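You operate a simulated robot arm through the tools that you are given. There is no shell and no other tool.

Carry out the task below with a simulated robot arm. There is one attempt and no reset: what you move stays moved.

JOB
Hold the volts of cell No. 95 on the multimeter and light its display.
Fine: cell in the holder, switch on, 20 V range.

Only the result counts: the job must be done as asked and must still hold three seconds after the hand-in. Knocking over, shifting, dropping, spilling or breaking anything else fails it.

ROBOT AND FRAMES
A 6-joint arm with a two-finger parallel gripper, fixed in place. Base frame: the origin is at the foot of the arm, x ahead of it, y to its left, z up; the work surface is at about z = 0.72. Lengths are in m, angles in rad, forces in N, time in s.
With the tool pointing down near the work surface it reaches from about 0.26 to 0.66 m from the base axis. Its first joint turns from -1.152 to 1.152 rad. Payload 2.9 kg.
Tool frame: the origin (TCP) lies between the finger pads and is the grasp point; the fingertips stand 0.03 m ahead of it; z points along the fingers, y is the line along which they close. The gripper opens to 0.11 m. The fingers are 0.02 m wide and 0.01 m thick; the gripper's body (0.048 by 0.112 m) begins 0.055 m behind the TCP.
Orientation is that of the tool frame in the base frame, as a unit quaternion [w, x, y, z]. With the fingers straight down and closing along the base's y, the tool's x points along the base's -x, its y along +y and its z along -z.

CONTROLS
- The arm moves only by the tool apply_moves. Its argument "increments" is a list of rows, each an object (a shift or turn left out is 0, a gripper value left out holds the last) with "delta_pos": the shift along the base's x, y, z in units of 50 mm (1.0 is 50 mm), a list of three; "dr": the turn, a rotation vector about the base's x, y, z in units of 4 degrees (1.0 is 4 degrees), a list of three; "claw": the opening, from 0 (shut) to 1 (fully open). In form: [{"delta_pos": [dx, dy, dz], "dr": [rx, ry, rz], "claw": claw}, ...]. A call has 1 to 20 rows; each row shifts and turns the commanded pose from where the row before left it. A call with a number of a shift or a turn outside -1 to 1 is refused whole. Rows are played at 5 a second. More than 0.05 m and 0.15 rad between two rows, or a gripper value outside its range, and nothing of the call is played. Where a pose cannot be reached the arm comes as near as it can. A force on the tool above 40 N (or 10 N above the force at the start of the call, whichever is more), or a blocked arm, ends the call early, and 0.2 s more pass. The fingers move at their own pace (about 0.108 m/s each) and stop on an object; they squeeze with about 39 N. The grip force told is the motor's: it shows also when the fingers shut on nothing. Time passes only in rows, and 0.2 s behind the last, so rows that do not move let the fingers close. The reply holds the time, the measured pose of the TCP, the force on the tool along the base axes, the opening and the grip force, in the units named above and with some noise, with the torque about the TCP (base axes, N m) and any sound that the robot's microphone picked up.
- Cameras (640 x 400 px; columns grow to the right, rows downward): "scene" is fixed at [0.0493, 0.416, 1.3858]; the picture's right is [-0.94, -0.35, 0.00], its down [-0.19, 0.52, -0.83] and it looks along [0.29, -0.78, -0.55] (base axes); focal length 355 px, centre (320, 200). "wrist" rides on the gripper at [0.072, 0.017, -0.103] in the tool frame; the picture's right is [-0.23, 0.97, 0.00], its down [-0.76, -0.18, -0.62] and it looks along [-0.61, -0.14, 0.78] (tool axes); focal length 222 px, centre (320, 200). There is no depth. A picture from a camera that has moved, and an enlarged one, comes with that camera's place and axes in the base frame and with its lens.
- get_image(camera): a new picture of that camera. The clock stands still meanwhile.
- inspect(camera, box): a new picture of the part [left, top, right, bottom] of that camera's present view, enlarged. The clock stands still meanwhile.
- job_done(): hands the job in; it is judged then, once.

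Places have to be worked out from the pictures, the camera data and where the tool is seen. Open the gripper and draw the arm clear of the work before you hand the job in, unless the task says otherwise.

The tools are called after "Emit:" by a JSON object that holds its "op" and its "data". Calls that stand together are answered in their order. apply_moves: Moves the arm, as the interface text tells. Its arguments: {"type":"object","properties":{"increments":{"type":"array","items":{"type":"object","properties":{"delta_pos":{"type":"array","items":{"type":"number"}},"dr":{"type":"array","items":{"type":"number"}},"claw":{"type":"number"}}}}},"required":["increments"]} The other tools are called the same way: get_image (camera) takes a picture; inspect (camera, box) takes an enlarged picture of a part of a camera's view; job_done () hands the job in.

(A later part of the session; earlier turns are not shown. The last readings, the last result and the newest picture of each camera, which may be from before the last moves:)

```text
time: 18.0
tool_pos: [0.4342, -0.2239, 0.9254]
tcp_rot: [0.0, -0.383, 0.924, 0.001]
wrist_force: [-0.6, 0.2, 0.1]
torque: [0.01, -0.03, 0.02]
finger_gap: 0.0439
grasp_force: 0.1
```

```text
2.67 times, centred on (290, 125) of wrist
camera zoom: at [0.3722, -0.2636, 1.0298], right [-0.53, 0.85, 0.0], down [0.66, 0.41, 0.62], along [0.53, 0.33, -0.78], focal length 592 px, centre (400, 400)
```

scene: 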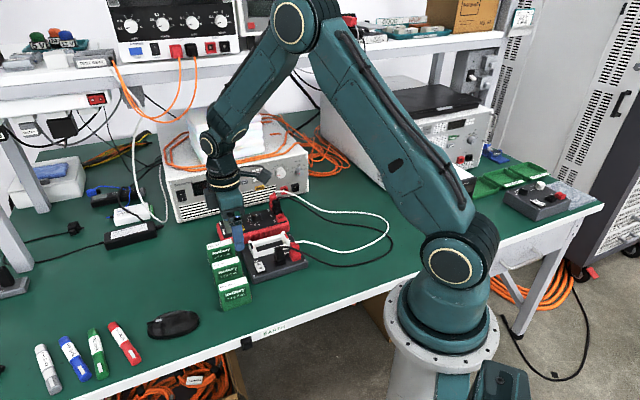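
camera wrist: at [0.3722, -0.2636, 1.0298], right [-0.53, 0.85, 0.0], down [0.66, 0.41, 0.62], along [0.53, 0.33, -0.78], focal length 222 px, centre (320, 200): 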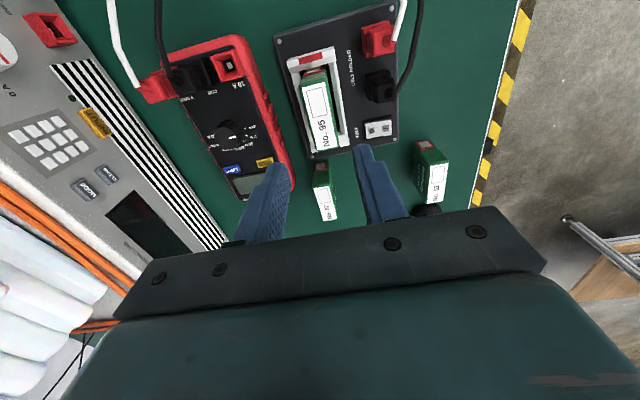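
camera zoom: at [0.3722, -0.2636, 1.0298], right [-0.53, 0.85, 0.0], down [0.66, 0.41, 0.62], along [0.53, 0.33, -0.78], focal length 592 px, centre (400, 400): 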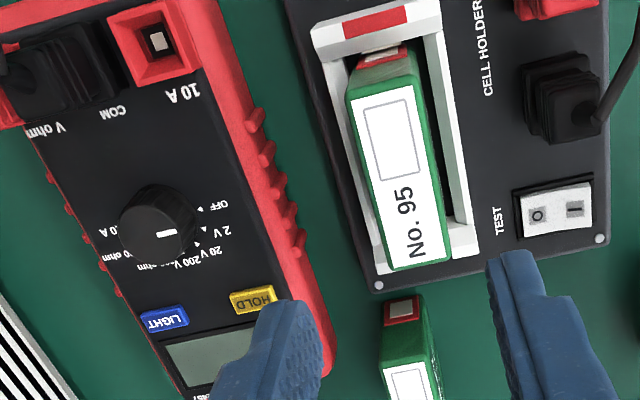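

The cell is seated. I'll zoom on the dial to read its pointer and on the rocker.

Emit:
{"op": "inspect", "data": {"camera": "wrist", "box": [195, 100, 285, 170]}}

Emit:
{"op": "inspect", "data": {"camera": "scene", "box": [235, 205, 295, 235]}}

Emit:
{"op": "inspect", "data": {"camera": "wrist", "box": [355, 105, 415, 150]}}

Emit:
{"op": "inspect", "data": {"camera": "scene", "box": [250, 255, 290, 280]}}

```text
5.71 times, centred on (240, 135) of wrist
camera zoom: at [0.3722, -0.2636, 1.0298], right [-0.53, 0.85, 0.0], down [0.66, 0.41, 0.62], along [0.53, 0.33, -0.78], focal length 1269 px, centre (777, 571)
```

zoom: 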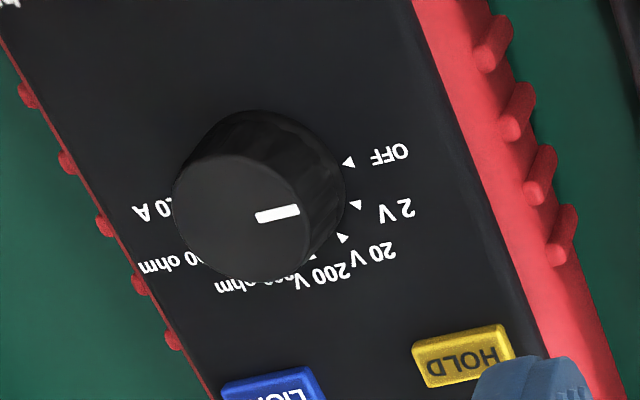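

```text
10.67 times, centred on (265, 220) of scene
camera zoom: at [0.0493, 0.4161, 1.3858], right [-0.94, -0.35, 0.0], down [-0.19, 0.52, -0.83], along [0.29, -0.78, -0.55], focal length 3786 px, centre (907, -13)
```

zoom: 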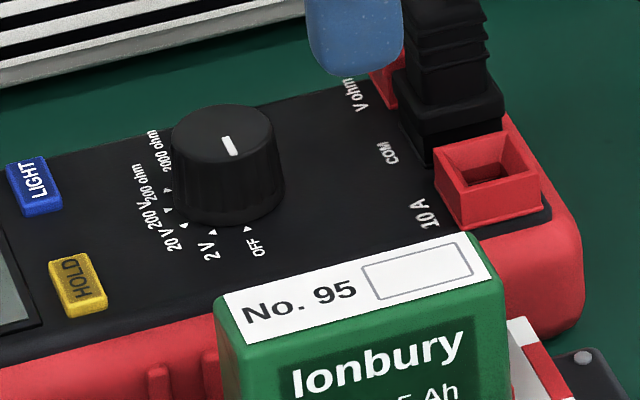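

```text
8.89 times, centred on (385, 128) of wrist
camera zoom: at [0.3722, -0.2636, 1.0298], right [-0.53, 0.85, 0.0], down [0.66, 0.41, 0.62], along [0.53, 0.33, -0.78], focal length 1974 px, centre (-258, 844)
```

zoom: 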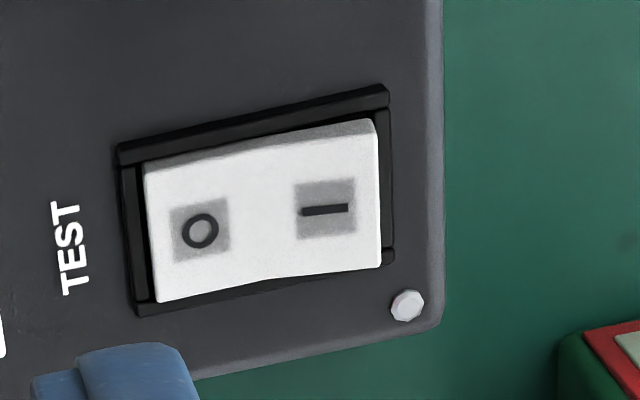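

```text
16.00 times, centred on (270, 268) of scene
camera zoom: at [0.0493, 0.4161, 1.3858], right [-0.94, -0.35, 0.0], down [-0.19, 0.52, -0.83], along [0.29, -0.78, -0.55], focal length 5679 px, centre (1120, -880)
```

zoom: 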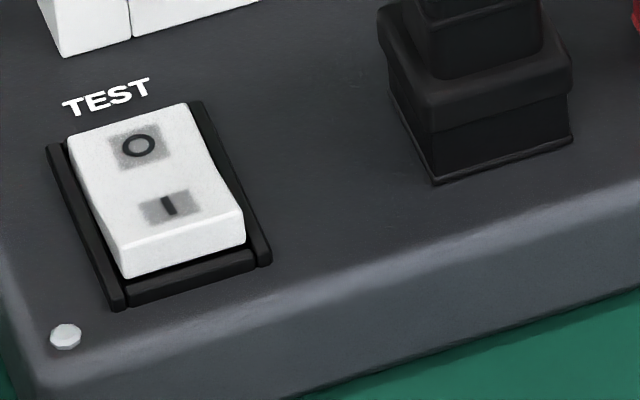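

The pointer is on OFF, and 20 V is two steps (about 60°) clockwise from above. First the switch. I symbol is at about (0.4175, -0.138), so I'll set a 40 mm opening and bring the meter-side finger over it, with the other finger off the holder in free air.

Emit:
{"op": "apply_moves", "data": {"increments": [{"delta_pos": [-0.233, 0.697, 0], "claw": 0.364}, {"delta_pos": [-0.233, 0.697, 0]}, {"delta_pos": [-0.232, 0.698, 0]}, {}, {"delta_pos": [0, 0, -0.7]}, {"delta_pos": [0, 0, -0.7]}, {"delta_pos": [0, 0, -0.5]}, {}]}}

Emit:
{"op": "get_image", "data": {"camera": "wrist"}}

Emit:
{"op": "inspect", "data": {"camera": "wrist", "box": [230, 90, 370, 220]}}

Emit:
{"op": "inspect", "data": {"camera": "scene", "box": [220, 210, 310, 290]}}

```text
time: 19.8
tool_pos: [0.3965, -0.1181, 0.8315]
tcp_rot: [0.0, -0.382, 0.924, 0.0]
wrist_force: [-0.1, 0.0, -0.2]
torque: [0.02, 0.0, -0.01]
finger_gap: 0.0401
grasp_force: 0.0
```

```text
taken
camera wrist: at [0.3338, -0.1581, 0.9362], right [-0.53, 0.85, 0.0], down [0.66, 0.41, 0.62], along [0.53, 0.33, -0.78], focal length 222 px, centre (320, 200)
```

wrist: 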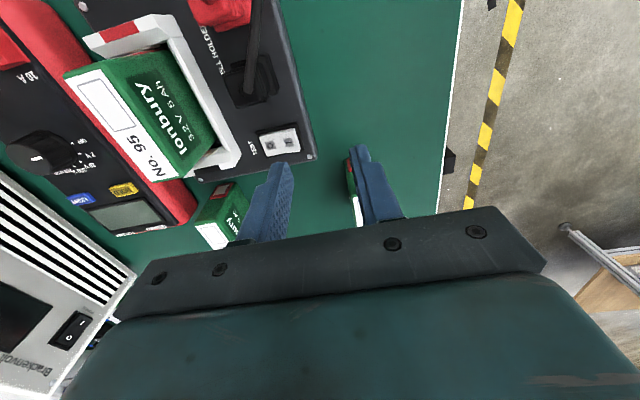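

```text
3.08 times, centred on (300, 155) of wrist
camera zoom: at [0.3338, -0.1581, 0.9362], right [-0.53, 0.85, 0.0], down [0.66, 0.41, 0.62], along [0.53, 0.33, -0.78], focal length 684 px, centre (382, 338)
```

zoom: 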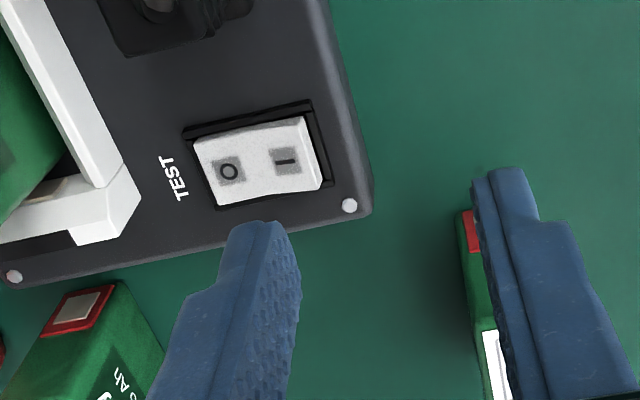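

```text
5.00 times, centred on (265, 250) of scene
camera zoom: at [0.0493, 0.416, 1.3858], right [-0.94, -0.35, 0.0], down [-0.19, 0.52, -0.83], along [0.29, -0.78, -0.55], focal length 1775 px, centre (595, -50)
```

zoom: 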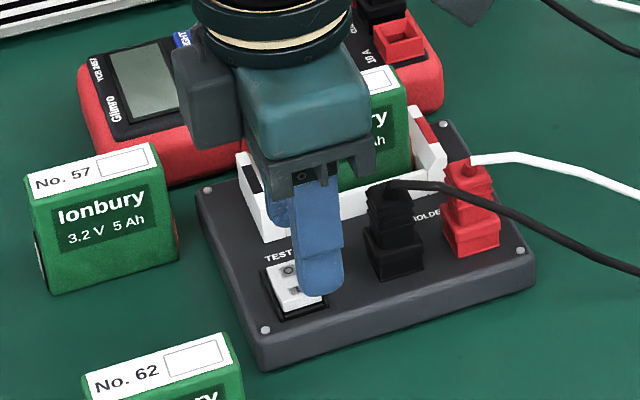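

The finger is over the I end, so I'll shift about 2 mm inward and lower to just above the rocker.

Emit:
{"op": "apply_moves", "data": {"increments": [{"delta_pos": [0.028, -0.028, -0.35]}, {"delta_pos": [0, 0, -0.3]}, {}, {}]}}

Emit:
{"op": "inspect", "data": {"camera": "wrist", "box": [240, 100, 340, 200]}}

Emit:
{"op": "inspect", "data": {"camera": "scene", "box": [240, 240, 290, 285]}}

```text
time: 20.8
tool_pos: [0.397, -0.1186, 0.7996]
tcp_rot: [0.001, -0.383, 0.924, 0.0]
wrist_force: [-0.6, 0.1, 0.7]
torque: [-0.02, 0.01, -0.02]
finger_gap: 0.0401
grasp_force: 0.0
```

```text
4.00 times, centred on (290, 150) of wrist
camera zoom: at [0.3354, -0.1601, 0.9026], right [-0.53, 0.85, 0.0], down [0.66, 0.41, 0.62], along [0.53, 0.33, -0.78], focal length 888 px, centre (440, 400)
```

zoom: 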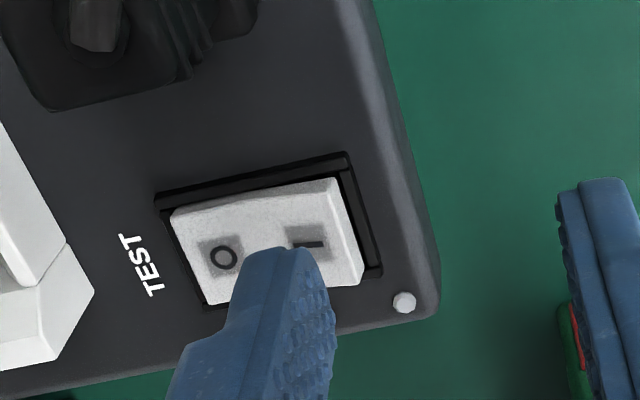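

```text
8.89 times, centred on (265, 262) of scene
camera zoom: at [0.0493, 0.416, 1.3858], right [-0.94, -0.35, 0.0], down [-0.19, 0.52, -0.83], along [0.29, -0.78, -0.55], focal length 3155 px, centre (809, -356)
```

zoom: 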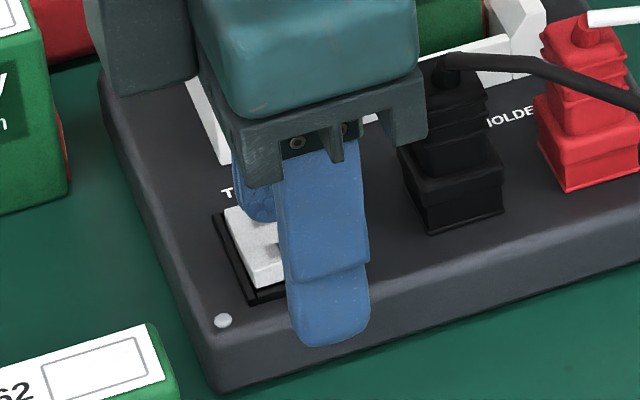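

The finger is centred on the I symbol. I'll nudge 2 mm outward and press down in small steps.

Emit:
{"op": "apply_moves", "data": {"increments": [{"delta_pos": [0, 0.04, -0.1]}, {"delta_pos": [0, 0, -0.08]}, {"delta_pos": [0, 0, -0.05]}, {"delta_pos": [0, 0, -0.05]}, {}]}}

Emit:
{"op": "inspect", "data": {"camera": "wrist", "box": [240, 100, 340, 200]}}

```text
time: 22.0
tool_pos: [0.398, -0.1185, 0.7841]
tcp_rot: [0.0, -0.383, 0.924, 0.0]
wrist_force: [-0.2, 0.8, 1.1]
torque: [-0.01, -0.01, -0.01]
finger_gap: 0.0399
grasp_force: 0.1
```

```text
4.00 times, centred on (290, 150) of wrist
camera zoom: at [0.336, -0.1588, 0.8889], right [-0.53, 0.85, 0.0], down [0.66, 0.41, 0.62], along [0.53, 0.33, -0.78], focal length 888 px, centre (440, 400)
```

zoom: 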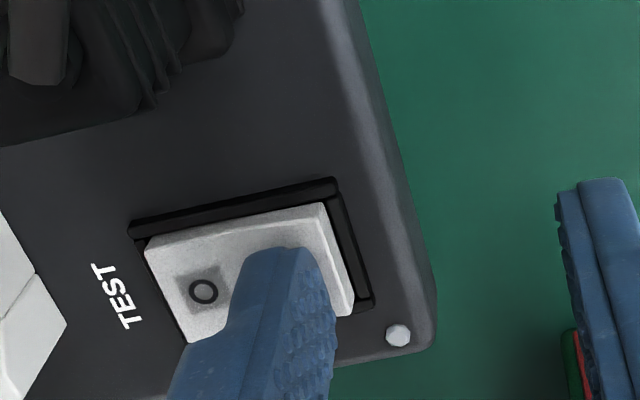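

There's no contact yet, with the tip at about 0.754 over the I end. I'll continue in 1.5 mm steps.

Emit:
{"op": "apply_moves", "data": {"increments": [{"delta_pos": [0, 0, -0.03]}, {"delta_pos": [0, 0, -0.03]}, {"delta_pos": [0, 0, -0.03]}, {}]}}

Emit:
{"op": "inspect", "data": {"camera": "wrist", "box": [240, 100, 340, 200]}}

```text
time: 22.9
tool_pos: [0.3986, -0.118, 0.7825]
tcp_rot: [0.001, -0.382, 0.924, -0.001]
wrist_force: [-5.0, 2.3, 12.1]
torque: [-0.17, -0.05, -0.08]
finger_gap: 0.0373
grasp_force: 0.2
stopped in row 4: the force on the tool passed its limit at 42 N (the readings are from after the stop); the commanded pose is now the measured one
```

```text
4.00 times, centred on (290, 150) of wrist
camera zoom: at [0.3366, -0.1591, 0.8874], right [-0.53, 0.85, 0.0], down [0.66, 0.41, 0.62], along [0.53, 0.33, -0.78], focal length 888 px, centre (440, 400)
```

zoom: 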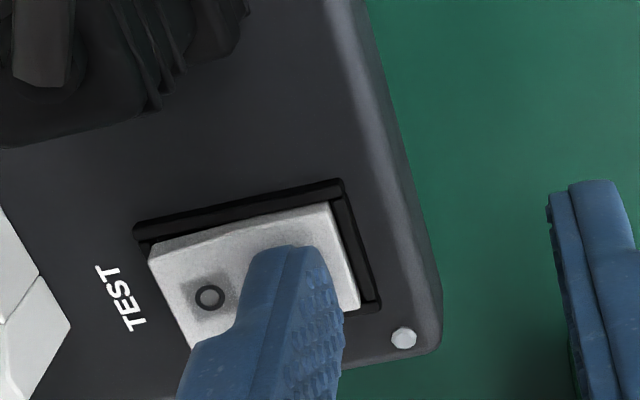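

The force peaked at 42 N with no reported click. I'll lift a little and look at the rocker.

Emit:
{"op": "apply_moves", "data": {"increments": [{"delta_pos": [0, 0, 0.4]}, {"delta_pos": [-0.2, -0.2, 0.5]}, {}]}}

Emit:
{"op": "inspect", "data": {"camera": "wrist", "box": [230, 90, 350, 210]}}

Emit:
{"op": "inspect", "data": {"camera": "scene", "box": [240, 240, 300, 285]}}

```text
time: 23.7
tool_pos: [0.3899, -0.1292, 0.829]
tcp_rot: [0.0, -0.381, 0.925, -0.002]
wrist_force: [1.1, 0.2, 0.6]
torque: [0.02, 0.02, 0.0]
finger_gap: 0.0399
grasp_force: 0.1
```

```text
3.33 times, centred on (290, 150) of wrist
camera zoom: at [0.3285, -0.1695, 0.9325], right [-0.53, 0.85, 0.0], down [0.66, 0.41, 0.62], along [0.53, 0.33, -0.78], focal length 740 px, centre (420, 367)
```

zoom: 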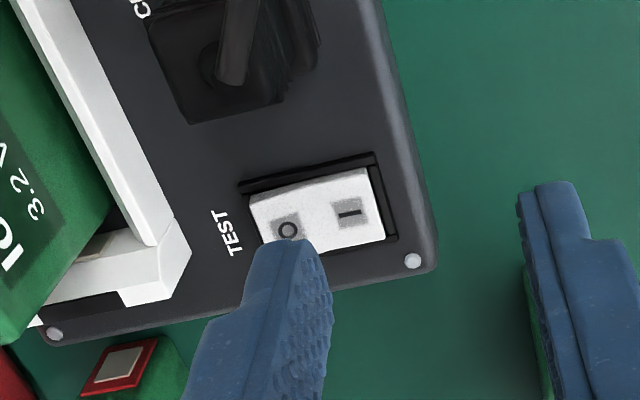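

```text
8.89 times, centred on (270, 262) of scene
camera zoom: at [0.0493, 0.416, 1.3858], right [-0.94, -0.35, 0.0], down [-0.19, 0.52, -0.83], along [0.29, -0.78, -0.55], focal length 3155 px, centre (764, -356)
```

zoom: 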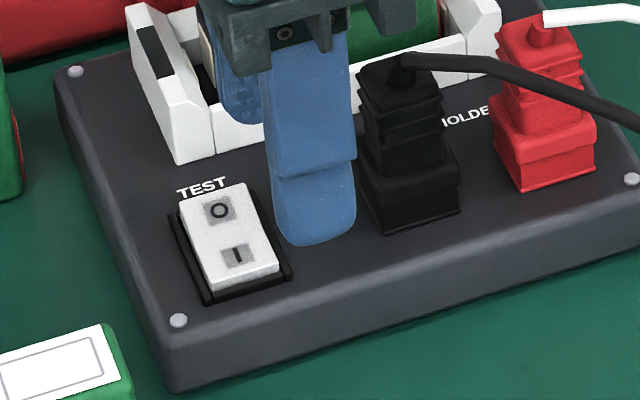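

I'll take a closer look to see whether the rocker has tipped to I.

Emit:
{"op": "inspect", "data": {"camera": "scene", "box": [250, 255, 290, 280]}}

Emit:
{"op": "inspect", "data": {"camera": "wrist", "box": [270, 110, 320, 145]}}

```text
16.00 times, centred on (270, 268) of scene
camera zoom: at [0.0493, 0.416, 1.3858], right [-0.94, -0.35, 0.0], down [-0.19, 0.52, -0.83], along [0.29, -0.78, -0.55], focal length 5679 px, centre (1120, -880)
```

zoom: 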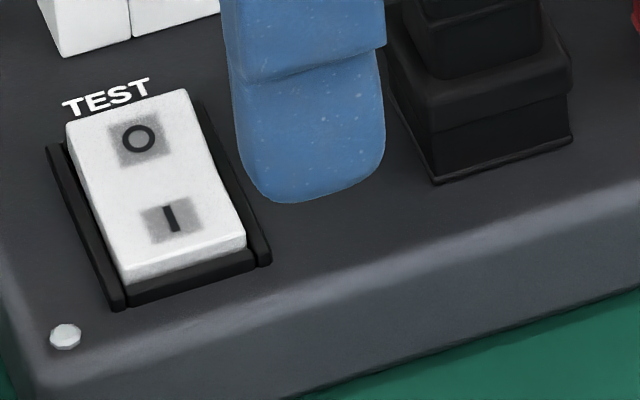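

```text
11.43 times, centred on (295, 128) of wrist
camera zoom: at [0.3285, -0.1695, 0.9325], right [-0.53, 0.85, 0.0], down [0.66, 0.41, 0.62], along [0.53, 0.33, -0.78], focal length 2538 px, centre (606, 1029)
```

zoom: 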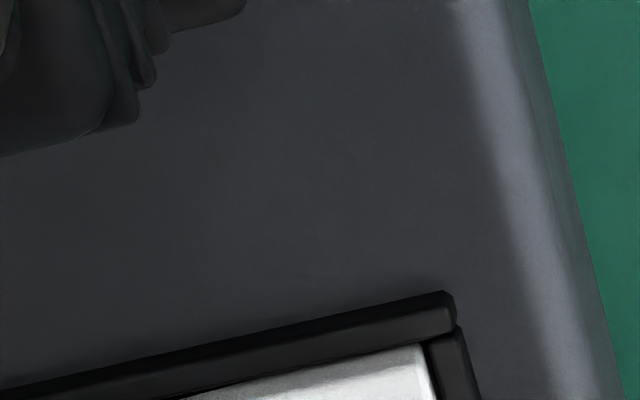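

The rocker is now tipped to I and the holder hasn't moved. Next is the dial: I'll rise, cross over, and hover near the knob to measure it.

Emit:
{"op": "apply_moves", "data": {"increments": [{"delta_pos": [0, 0, 0.95]}, {"delta_pos": [0, 0, 0.95]}, {"delta_pos": [0.44, -0.743, 0], "claw": 0.4}, {"delta_pos": [0.44, -0.743, 0]}, {"delta_pos": [0.44, -0.743, 0]}, {"delta_pos": [0.44, -0.743, 0]}, {"delta_pos": [0.44, -0.743, 0]}, {}, {"delta_pos": [0, 0, -0.6]}, {}]}}

Emit:
{"op": "get_image", "data": {"camera": "wrist"}}

Emit:
{"op": "inspect", "data": {"camera": "wrist", "box": [250, 70, 390, 170]}}

Emit:
{"op": "get_image", "data": {"camera": "scene"}}

```text
time: 25.9
tool_pos: [0.4975, -0.3141, 0.8925]
tcp_rot: [0.001, -0.381, 0.925, -0.001]
wrist_force: [0.3, -0.3, 0.4]
torque: [0.01, -0.01, -0.05]
finger_gap: 0.0441
grasp_force: 0.1
```

```text
taken
camera wrist: at [0.4353, -0.3538, 0.9965], right [-0.53, 0.85, 0.0], down [0.66, 0.41, 0.62], along [0.53, 0.33, -0.78], focal length 222 px, centre (320, 200)
```

wrist: 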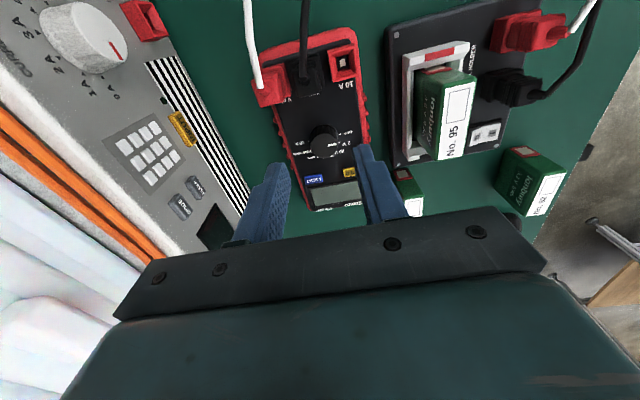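

```text
4.00 times, centred on (320, 120) of wrist
camera zoom: at [0.4353, -0.3538, 0.9965], right [-0.53, 0.85, 0.0], down [0.66, 0.41, 0.62], along [0.53, 0.33, -0.78], focal length 888 px, centre (320, 520)
```

zoom: 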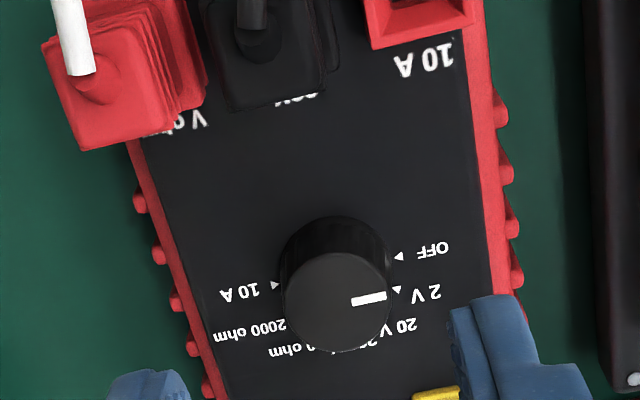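

```text
taken
```

scene: 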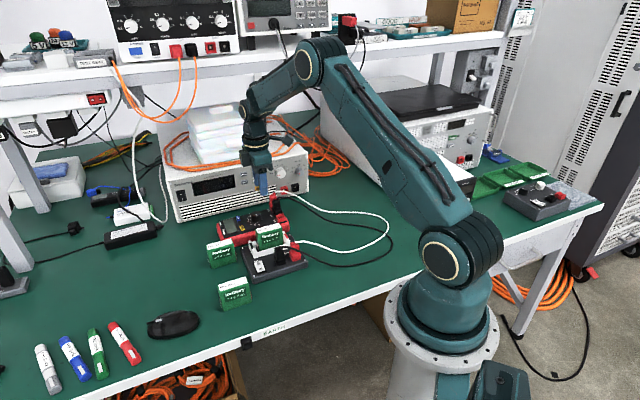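

The knob is at (0.516, -0.299) with its top at about 0.789 and diameter 28 mm. Positions are every 30°, and the pointer is on OFF. I'll centre over it and lower to just above it.

Emit:
{"op": "apply_moves", "data": {"increments": [{"delta_pos": [0.344, 0.314, 0]}, {}, {"delta_pos": [0, 0, -0.55]}, {"delta_pos": [0, 0, -0.55]}, {}]}}

Emit:
{"op": "inspect", "data": {"camera": "wrist", "box": [230, 80, 410, 220]}}

Emit:
{"op": "inspect", "data": {"camera": "scene", "box": [210, 170, 310, 250]}}

```text
time: 27.1
tool_pos: [0.5168, -0.2964, 0.8373]
tcp_rot: [0.001, -0.382, 0.924, -0.002]
wrist_force: [-0.9, -0.3, -0.2]
torque: [0.0, 0.0, 0.01]
finger_gap: 0.044
grasp_force: 0.0
```

```text
2.86 times, centred on (320, 150) of wrist
camera zoom: at [0.4547, -0.3362, 0.9411], right [-0.53, 0.85, 0.0], down [0.66, 0.41, 0.62], along [0.53, 0.33, -0.78], focal length 635 px, centre (320, 343)
```

zoom: 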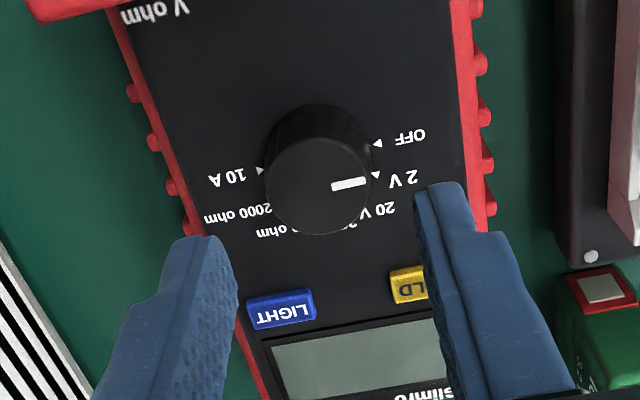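

```text
5.00 times, centred on (260, 210) of scene
camera zoom: at [0.0493, 0.416, 1.3858], right [-0.94, -0.35, 0.0], down [-0.19, 0.52, -0.83], along [0.29, -0.78, -0.55], focal length 1775 px, centre (620, 150)
```

zoom: 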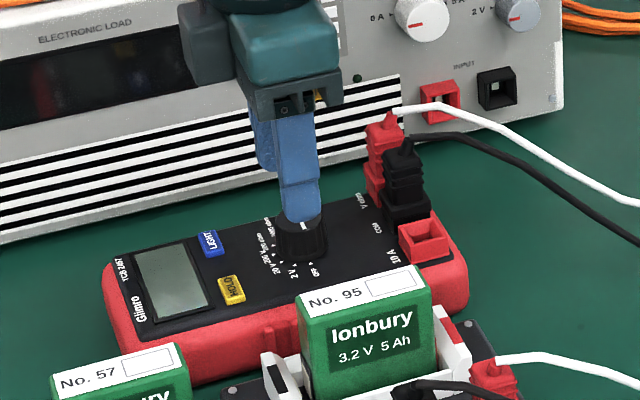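

The knob is about 3 mm behind the TCP. I'll correct that and descend so the tips sit just above the meter face.

Emit:
{"op": "apply_moves", "data": {"increments": [{"delta_pos": [-0.05, -0.036, 0]}, {}, {"delta_pos": [0, 0, -0.3]}, {"delta_pos": [0, 0, -0.2]}, {"delta_pos": [0, 0, -0.12]}, {}]}}

Emit:
{"op": "inspect", "data": {"camera": "wrist", "box": [230, 80, 410, 220]}}

Emit:
{"op": "inspect", "data": {"camera": "scene", "box": [230, 190, 300, 240]}}

```text
time: 28.5
tool_pos: [0.5138, -0.3014, 0.8078]
tcp_rot: [0.001, -0.383, 0.924, -0.001]
wrist_force: [-0.2, 0.3, 0.8]
torque: [-0.02, 0.0, -0.02]
finger_gap: 0.0441
grasp_force: 0.0
```

```text
2.86 times, centred on (320, 150) of wrist
camera zoom: at [0.4512, -0.3407, 0.9108], right [-0.53, 0.85, 0.0], down [0.66, 0.41, 0.62], along [0.53, 0.33, -0.78], focal length 635 px, centre (320, 343)
```

zoom: 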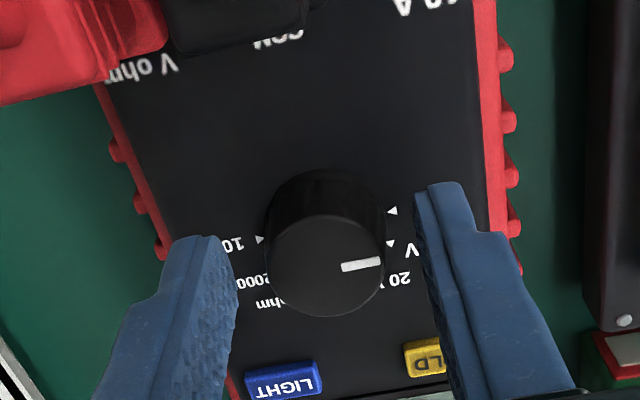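

```text
8.00 times, centred on (265, 215) of scene
camera zoom: at [0.0493, 0.416, 1.3858], right [-0.94, -0.35, 0.0], down [-0.19, 0.52, -0.83], along [0.29, -0.78, -0.55], focal length 2840 px, centre (760, 80)
```

zoom: 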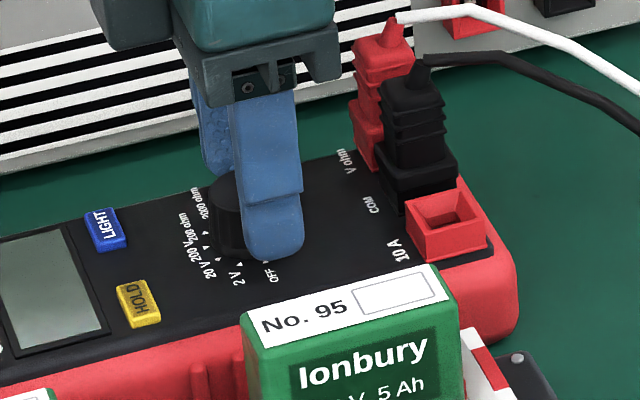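

The fingers straddle the knob. I'll make a 2 mm centring tweak, lower 3 mm more and close on it.

Emit:
{"op": "apply_moves", "data": {"increments": [{"delta_pos": [0.012, 0.044, -0.06]}, {}, {"claw": 0}, {}, {}, {}]}}

Emit:
{"op": "inspect", "data": {"camera": "wrist", "box": [230, 80, 410, 220]}}

Emit:
{"op": "inspect", "data": {"camera": "scene", "box": [230, 190, 300, 240]}}

```text
time: 29.9
tool_pos: [0.5146, -0.2975, 0.8036]
tcp_rot: [0.0, -0.382, 0.924, -0.002]
wrist_force: [3.2, -1.3, 0.3]
torque: [-0.02, -0.1, -0.06]
finger_gap: 0.0273
grasp_force: 39.1
```

```text
2.86 times, centred on (320, 150) of wrist
camera zoom: at [0.4522, -0.3384, 0.9079], right [-0.53, 0.85, 0.0], down [0.66, 0.41, 0.62], along [0.53, 0.33, -0.78], focal length 635 px, centre (320, 343)
```

zoom: 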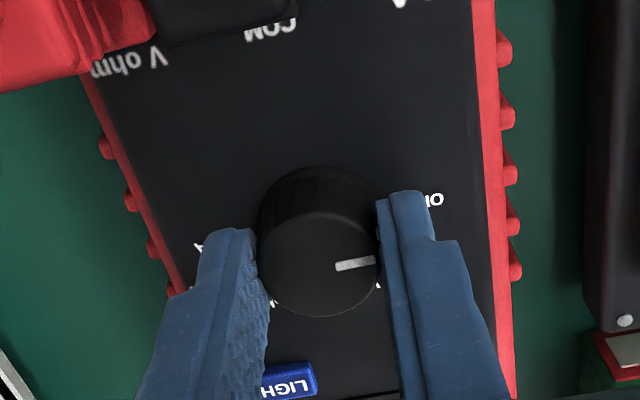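

```text
8.00 times, centred on (265, 215) of scene
camera zoom: at [0.0494, 0.416, 1.3858], right [-0.94, -0.35, 0.0], down [-0.19, 0.52, -0.83], along [0.29, -0.78, -0.55], focal length 2840 px, centre (760, 80)
```

zoom: 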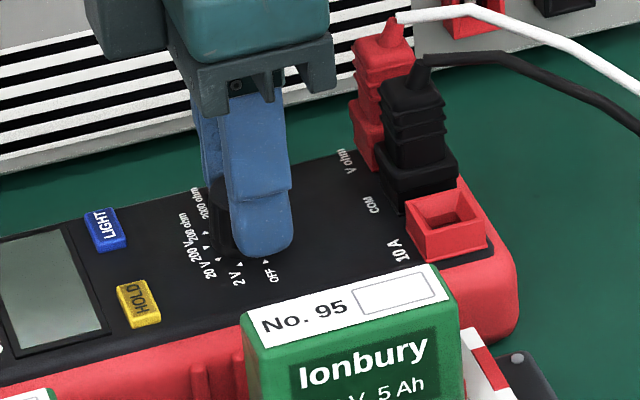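

The knob is gripped (27.3 mm) with low side force. I'll turn −30° first and check.

Emit:
{"op": "apply_moves", "data": {"increments": [{"dr": [0, 0, -0.75]}, {"dr": [0, 0, -0.75]}, {"dr": [0, 0, -0.75]}, {"dr": [0, 0, -0.75]}, {"dr": [0, 0, -0.75]}, {"dr": [0, 0, -0.75]}, {"dr": [0, 0, -0.75]}, {"dr": [0, 0, -0.75]}, {"dr": [0, 0, -0.75]}, {"dr": [0, 0, -0.75]}, {}]}}

Emit:
{"op": "get_image", "data": {"camera": "wrist"}}

Emit:
{"op": "inspect", "data": {"camera": "scene", "box": [210, 190, 310, 250]}}

```text
time: 32.3
tool_pos: [0.5151, -0.2982, 0.8032]
tcp_rot: [0.002, -0.13, 0.992, -0.002]
wrist_force: [4.8, 0.7, 0.9]
torque: [-0.09, 0.22, 0.02]
finger_gap: 0.0275
grasp_force: 39.0
```

```text
taken
camera wrist: at [0.4413, -0.3019, 0.9079], right [-0.03, 1.0, 0.0], down [0.78, 0.03, 0.63], along [0.63, 0.02, -0.78], focal length 222 px, centre (320, 200)
```

wrist: 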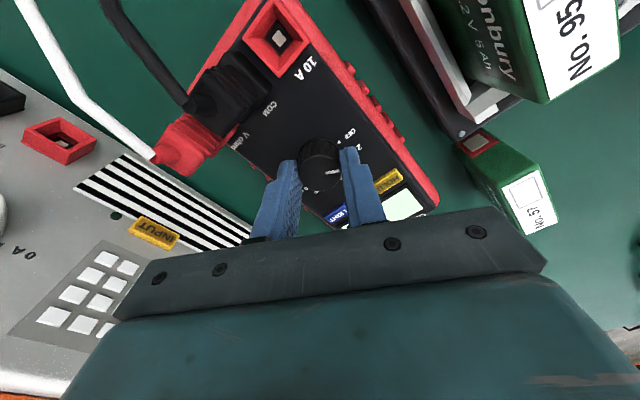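

```text
6.40 times, centred on (260, 220) of scene
camera zoom: at [0.0494, 0.4161, 1.3858], right [-0.94, -0.35, 0.0], down [-0.19, 0.52, -0.83], along [0.29, -0.78, -0.55], focal length 2272 px, centre (704, 72)
```

zoom: 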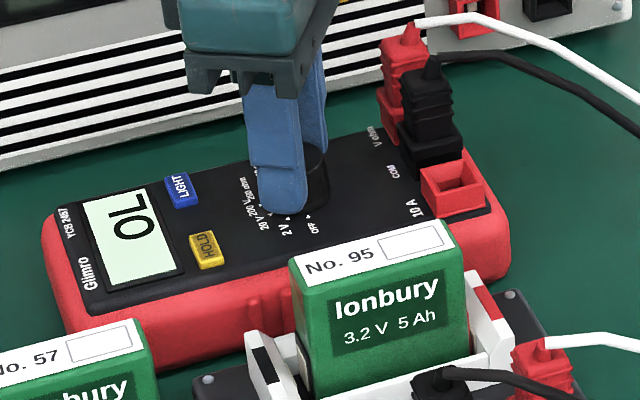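

The meter is on and shows OL on the 2 V range, which confirms the cell's voltage is reaching it. I'll turn another −30° to 20 V.

Emit:
{"op": "apply_moves", "data": {"increments": [{"dr": [0, 0, -0.75]}, {"dr": [0, 0, -0.75]}, {"dr": [0, 0, -0.75]}, {"dr": [0, 0, -0.75]}, {"dr": [0, 0, -0.75]}, {"dr": [0, 0, -0.75]}, {"dr": [0, 0, -0.75]}, {"dr": [0, 0, -0.75]}, {"dr": [0, 0, -0.75]}, {"dr": [0, 0, -0.75]}, {}]}}

Emit:
{"op": "inspect", "data": {"camera": "wrist", "box": [250, 100, 430, 230]}}

Emit:
{"op": "inspect", "data": {"camera": "scene", "box": [210, 190, 310, 250]}}

```text
time: 34.7
tool_pos: [0.5151, -0.298, 0.8034]
tcp_rot: [0.0, 0.132, 0.991, -0.001]
wrist_force: [1.6, -5.0, 0.8]
torque: [-0.26, -0.57, 0.0]
finger_gap: 0.0273
grasp_force: 38.7
```

```text
3.08 times, centred on (340, 165) of wrist
camera zoom: at [0.4504, -0.2639, 0.9081], right [0.47, 0.88, 0.0], down [0.69, -0.37, 0.62], along [0.55, -0.3, -0.78], focal length 684 px, centre (258, 308)
```

zoom: 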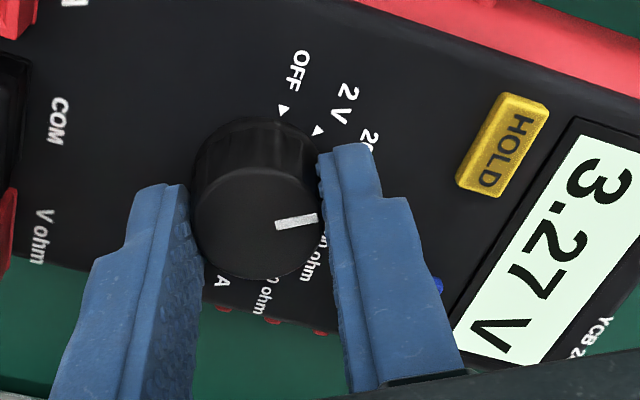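

```text
6.40 times, centred on (260, 220) of scene
camera zoom: at [0.0493, 0.416, 1.3858], right [-0.94, -0.35, 0.0], down [-0.19, 0.52, -0.83], along [0.29, -0.78, -0.55], focal length 2272 px, centre (704, 72)
```

zoom: 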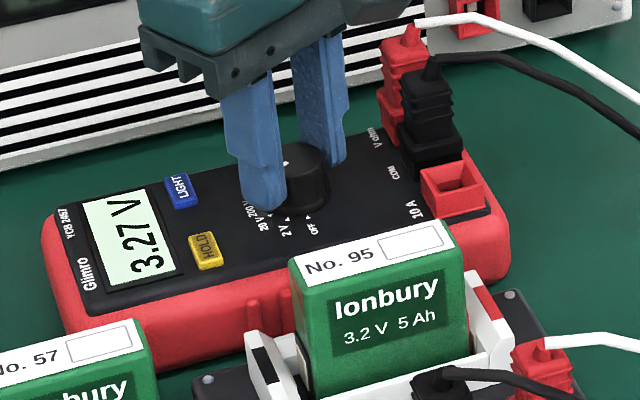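

The display reads 3.27 V. I'll release the knob and rise, then look at the buttons.

Emit:
{"op": "apply_moves", "data": {"increments": [{"claw": 0.4}, {}, {}, {"delta_pos": [0, 0, 0.5]}, {"delta_pos": [0, 0, 0.7]}, {}]}}

Emit:
{"op": "get_image", "data": {"camera": "wrist"}}

Emit:
{"op": "inspect", "data": {"camera": "scene", "box": [210, 190, 310, 250]}}

Emit:
{"op": "inspect", "data": {"camera": "wrist", "box": [260, 80, 440, 210]}}

```text
time: 36.1
tool_pos: [0.5128, -0.2957, 0.8628]
tcp_rot: [0.0, 0.132, 0.991, -0.002]
wrist_force: [-0.4, -0.4, 0.4]
torque: [-0.02, -0.01, -0.04]
finger_gap: 0.0441
grasp_force: 0.0
```

```text
taken
camera wrist: at [0.4495, -0.2616, 0.9668], right [0.47, 0.88, 0.0], down [0.69, -0.37, 0.62], along [0.55, -0.3, -0.78], focal length 222 px, centre (320, 200)
```

wrist: 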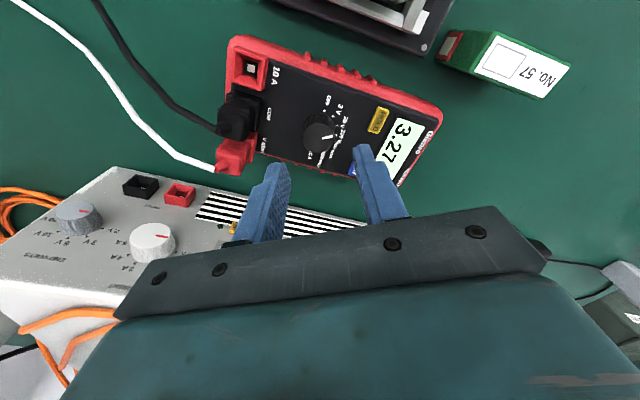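

```text
6.40 times, centred on (260, 220) of scene
camera zoom: at [0.0493, 0.416, 1.3858], right [-0.94, -0.35, 0.0], down [-0.19, 0.52, -0.83], along [0.29, -0.78, -0.55], focal length 2272 px, centre (704, 72)
```

zoom: 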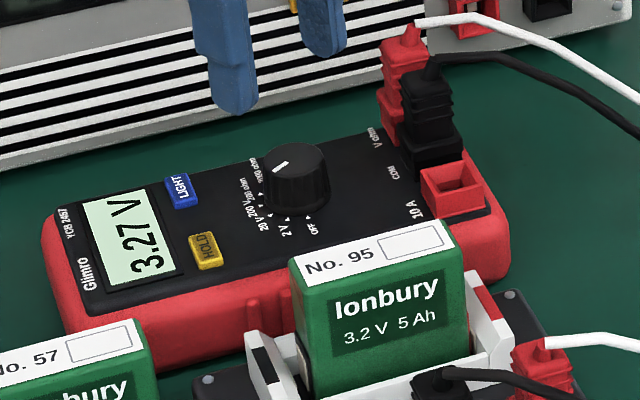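

```text
3.08 times, centred on (350, 145) of wrist
camera zoom: at [0.4495, -0.2616, 0.9668], right [0.47, 0.88, 0.0], down [0.69, -0.37, 0.62], along [0.55, -0.3, -0.78], focal length 684 px, centre (228, 369)
```

zoom: 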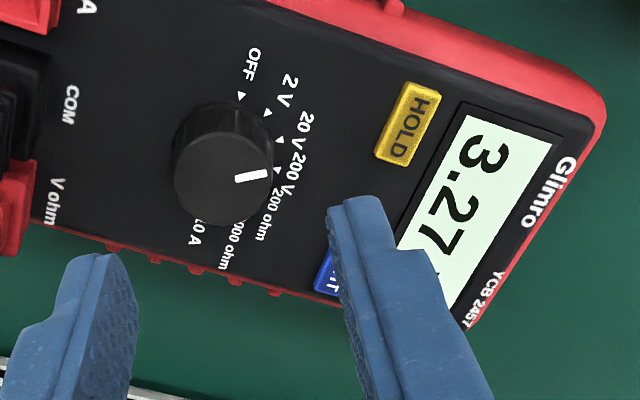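

The reading is stable at 3.27 V on 20 V. HOLD is at about (0.5325, -0.249) and LIGHT at about (0.565, -0.2825). I'll close the fingers, turn back to +45° and hover over HOLD.

Emit:
{"op": "apply_moves", "data": {"increments": [{"delta_pos": [0.02, 0.058, 0], "dr": [0, 0, 0.9375], "claw": 0}, {"delta_pos": [0.02, 0.058, 0], "dr": [0, 0, 0.9375]}, {"delta_pos": [0.02, 0.058, 0], "dr": [0, 0, 0.9375]}, {"delta_pos": [0.02, 0.058, 0], "dr": [0, 0, 0.9375]}, {"delta_pos": [0.02, 0.058, 0], "dr": [0, 0, 0.9375]}, {"delta_pos": [0.02, 0.058, 0], "dr": [0, 0, 0.9375]}, {"delta_pos": [0.02, 0.058, 0], "dr": [0, 0, 0.9375]}, {"delta_pos": [0.02, 0.058, 0], "dr": [0, 0, 0.9375]}, {"delta_pos": [0.02, 0.058, 0], "dr": [0, 0, 0.9375]}, {"delta_pos": [0.02, 0.058, 0], "dr": [0, 0, 0.9375]}, {"delta_pos": [0.02, 0.058, 0], "dr": [0, 0, 0.9375]}, {"delta_pos": [0.02, 0.058, 0], "dr": [0, 0, 0.9375]}, {"delta_pos": [0.02, 0.058, 0], "dr": [0, 0, 0.9375]}, {"delta_pos": [0.02, 0.058, 0], "dr": [0, 0, 0.9375]}, {"delta_pos": [0.02, 0.058, 0], "dr": [0, 0, 0.9375]}, {"delta_pos": [0.02, 0.058, 0], "dr": [0, 0, 0.9375]}, {}]}}

Emit:
{"op": "get_image", "data": {"camera": "wrist"}}

Emit:
{"op": "inspect", "data": {"camera": "wrist", "box": [250, 90, 370, 190]}}

Emit:
{"op": "inspect", "data": {"camera": "scene", "box": [200, 180, 310, 250]}}

```text
time: 39.7
tool_pos: [0.5306, -0.2519, 0.8627]
tcp_rot: [0.001, -0.382, 0.924, -0.002]
wrist_force: [-0.6, -0.1, 1.0]
torque: [-0.04, 0.0, -0.01]
finger_gap: 0.0
grasp_force: 38.0
```

```text
taken
camera wrist: at [0.4689, -0.2926, 0.9674], right [-0.53, 0.85, 0.0], down [0.66, 0.41, 0.62], along [0.53, 0.33, -0.78], focal length 222 px, centre (320, 200)
```

wrist: 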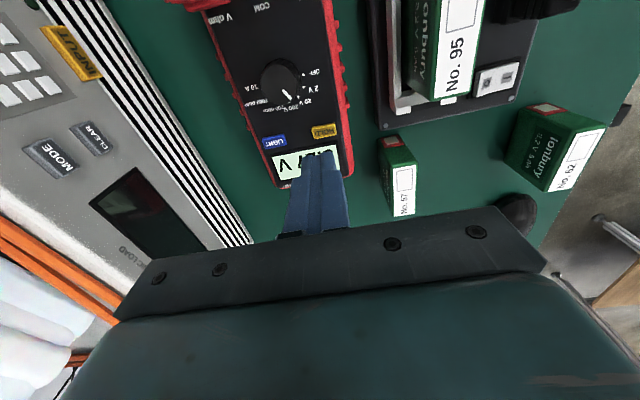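

```text
4.00 times, centred on (310, 140) of wrist
camera zoom: at [0.4689, -0.2926, 0.9674], right [-0.53, 0.85, 0.0], down [0.66, 0.41, 0.62], along [0.53, 0.33, -0.78], focal length 888 px, centre (360, 440)
```

zoom: 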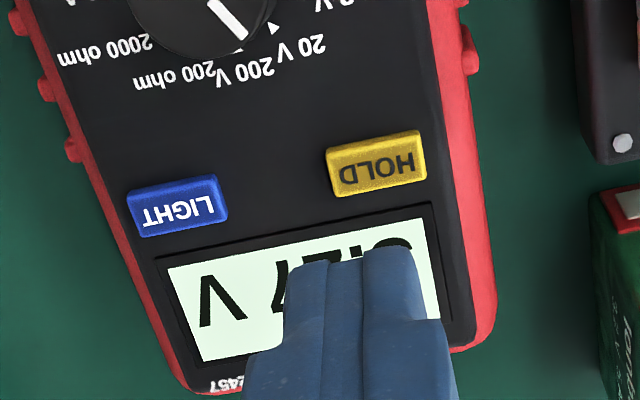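

```text
5.71 times, centred on (255, 215) of scene
camera zoom: at [0.0493, 0.416, 1.3858], right [-0.94, -0.35, 0.0], down [-0.19, 0.52, -0.83], along [0.29, -0.78, -0.55], focal length 2028 px, centre (691, 114)
```

zoom: 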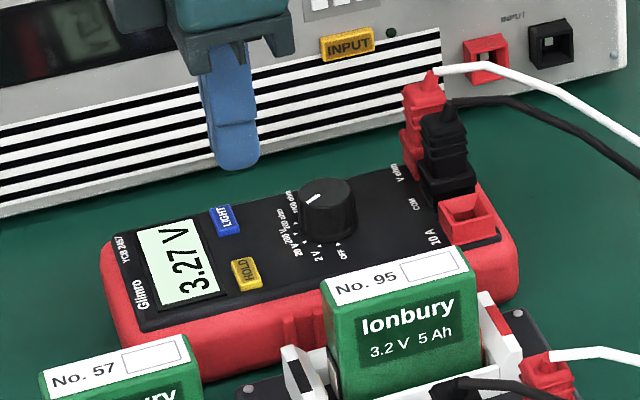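

HOLD is centred within about 4 mm of the TCP. I'll apply the small correction and lower to just above the button.

Emit:
{"op": "apply_moves", "data": {"increments": [{"delta_pos": [-0.031, 0.057, 0]}, {"delta_pos": [0, 0, -0.5]}, {"delta_pos": [0, 0, -0.5]}, {}, {}]}}

Emit:
{"op": "inspect", "data": {"camera": "wrist", "box": [250, 90, 370, 190]}}

Emit:
{"op": "inspect", "data": {"camera": "scene", "box": [210, 195, 280, 245]}}

```text
time: 40.9
tool_pos: [0.5292, -0.251, 0.8141]
tcp_rot: [0.001, -0.382, 0.924, -0.001]
wrist_force: [-0.1, 0.1, 0.1]
torque: [0.02, 0.05, 0.0]
finger_gap: 0.0001
grasp_force: 37.8
```

```text
4.00 times, centred on (310, 140) of wrist
camera zoom: at [0.4666, -0.2903, 0.9179], right [-0.53, 0.85, 0.0], down [0.66, 0.41, 0.62], along [0.53, 0.33, -0.78], focal length 888 px, centre (360, 440)
```

zoom: 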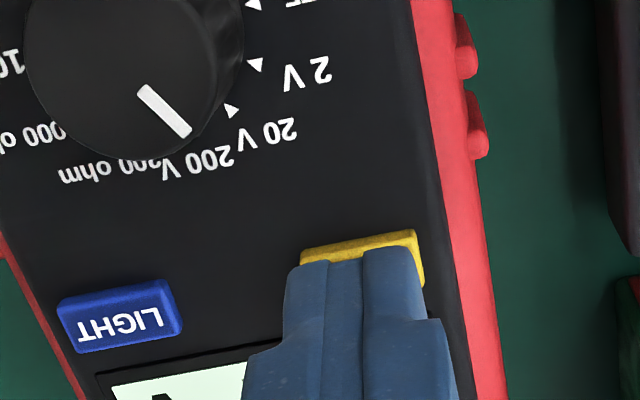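

```text
8.00 times, centred on (245, 220) of scene
camera zoom: at [0.0493, 0.416, 1.3858], right [-0.94, -0.35, 0.0], down [-0.19, 0.52, -0.83], along [0.29, -0.78, -0.55], focal length 2840 px, centre (920, 40)
```

zoom: 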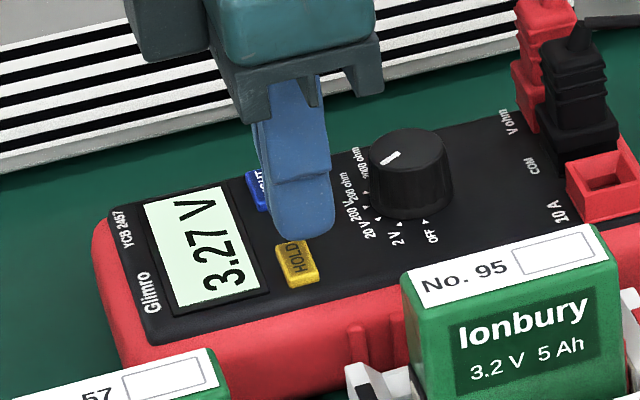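

The tip is right over HOLD. I'll press down in small steps.

Emit:
{"op": "apply_moves", "data": {"increments": [{"delta_pos": [0, 0, -0.1]}, {"delta_pos": [0, 0, -0.06]}, {"delta_pos": [0, 0, -0.03]}, {}]}}

Emit:
{"op": "inspect", "data": {"camera": "scene", "box": [210, 195, 280, 245]}}

```text
time: 41.9
tool_pos: [0.53, -0.2499, 0.8032]
tcp_rot: [0.0, -0.381, 0.924, -0.002]
wrist_force: [0.1, 0.7, -0.8]
torque: [0.04, -0.01, 0.0]
finger_gap: 0.0
grasp_force: 37.6
```

```text
8.00 times, centred on (245, 220) of scene
camera zoom: at [0.0493, 0.416, 1.3858], right [-0.94, -0.35, 0.0], down [-0.19, 0.52, -0.83], along [0.29, -0.78, -0.55], focal length 2840 px, centre (920, 40)
```

zoom: 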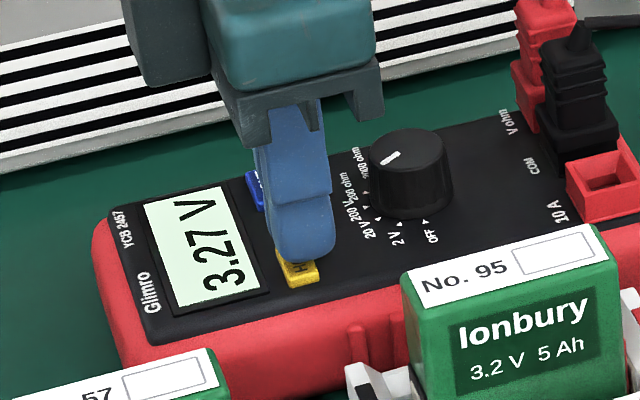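

No contact yet at tip z ≈ 0.773, so I'll continue in 1–1.5 mm steps.

Emit:
{"op": "apply_moves", "data": {"increments": [{"delta_pos": [0, 0, -0.03]}, {"delta_pos": [0, 0, -0.02]}, {"delta_pos": [0, 0, -0.02]}]}}

Emit:
{"op": "inspect", "data": {"camera": "scene", "box": [210, 195, 280, 245]}}

```text
time: 42.7
tool_pos: [0.5293, -0.2501, 0.8003]
tcp_rot: [0.001, -0.382, 0.924, -0.001]
wrist_force: [0.5, 1.4, 0.1]
torque: [0.02, -0.02, 0.0]
finger_gap: 0.0
grasp_force: 37.9
```

```text
8.00 times, centred on (245, 220) of scene
camera zoom: at [0.0493, 0.416, 1.3858], right [-0.94, -0.35, 0.0], down [-0.19, 0.52, -0.83], along [0.29, -0.78, -0.55], focal length 2840 px, centre (920, 40)
```

zoom: 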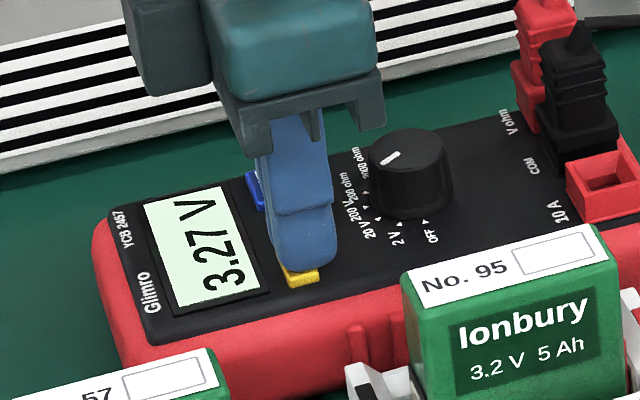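

Still no force, so I'll press further in 1 mm steps.

Emit:
{"op": "apply_moves", "data": {"increments": [{"delta_pos": [0, 0, -0.02]}, {"delta_pos": [0, 0, -0.02]}, {}]}}

Emit:
{"op": "inspect", "data": {"camera": "scene", "box": [210, 195, 280, 245]}}

```text
time: 43.5
tool_pos: [0.5291, -0.2496, 0.7986]
tcp_rot: [0.002, -0.381, 0.925, -0.002]
wrist_force: [1.0, 1.5, 1.8]
torque: [-0.01, 0.02, -0.01]
finger_gap: 0.0003
grasp_force: 37.8
heard: click
```

```text
8.00 times, centred on (245, 220) of scene
camera zoom: at [0.0493, 0.4161, 1.3858], right [-0.94, -0.35, 0.0], down [-0.19, 0.52, -0.83], along [0.29, -0.78, -0.55], focal length 2840 px, centre (920, 40)
```

zoom: 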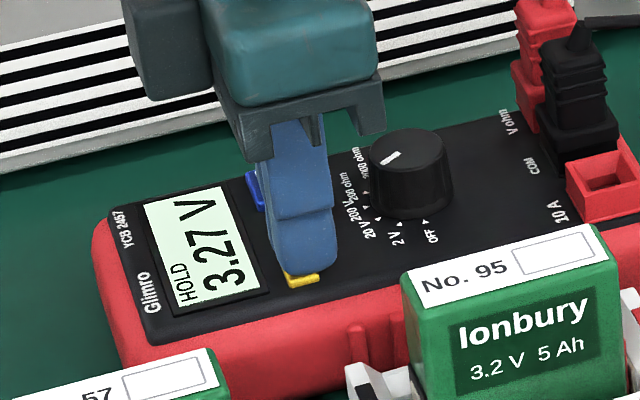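

Click heard, and the display shows HOLD with 3.27 V. I'll rise and move to LIGHT, 47 mm across the meter.

Emit:
{"op": "apply_moves", "data": {"increments": [{"delta_pos": [0, 0, 0.3]}, {"delta_pos": [0, 0, 0.4]}, {}, {"delta_pos": [0.329, -0.335, 0]}, {"delta_pos": [0.329, -0.335, 0]}, {}]}}

Emit:
{"op": "inspect", "data": {"camera": "wrist", "box": [250, 90, 370, 190]}}

Emit:
{"op": "inspect", "data": {"camera": "scene", "box": [210, 195, 280, 245]}}

```text
time: 44.9
tool_pos: [0.5614, -0.2838, 0.8335]
tcp_rot: [0.0, -0.382, 0.924, -0.001]
wrist_force: [-0.1, -0.1, -0.1]
torque: [0.0, -0.01, 0.02]
finger_gap: 0.0
grasp_force: 37.3
```

```text
4.00 times, centred on (310, 140) of wrist
camera zoom: at [0.4988, -0.3236, 0.938], right [-0.53, 0.85, 0.0], down [0.66, 0.41, 0.62], along [0.53, 0.33, -0.78], focal length 888 px, centre (360, 440)
```

zoom: 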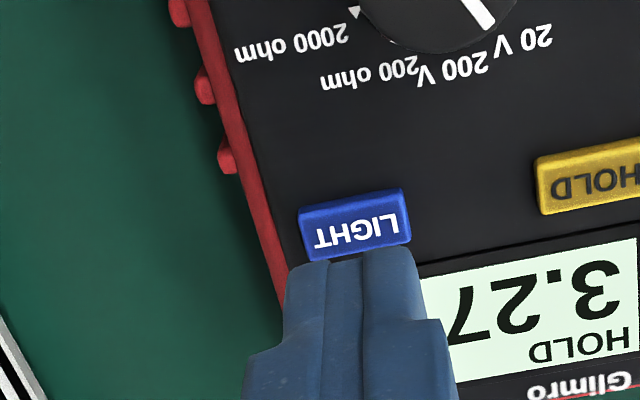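

```text
8.00 times, centred on (245, 220) of scene
camera zoom: at [0.0493, 0.416, 1.3858], right [-0.94, -0.35, 0.0], down [-0.19, 0.52, -0.83], along [0.29, -0.78, -0.55], focal length 2840 px, centre (920, 40)
```

zoom: 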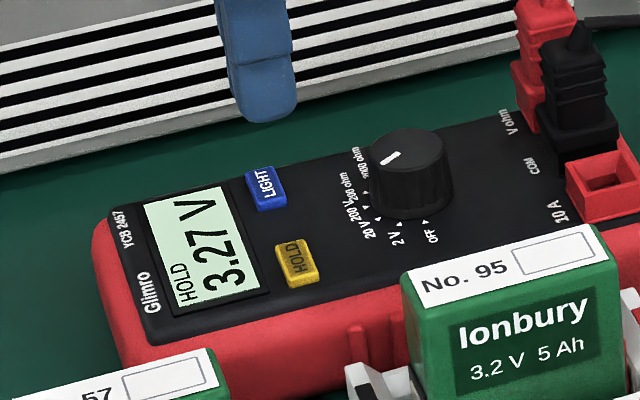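

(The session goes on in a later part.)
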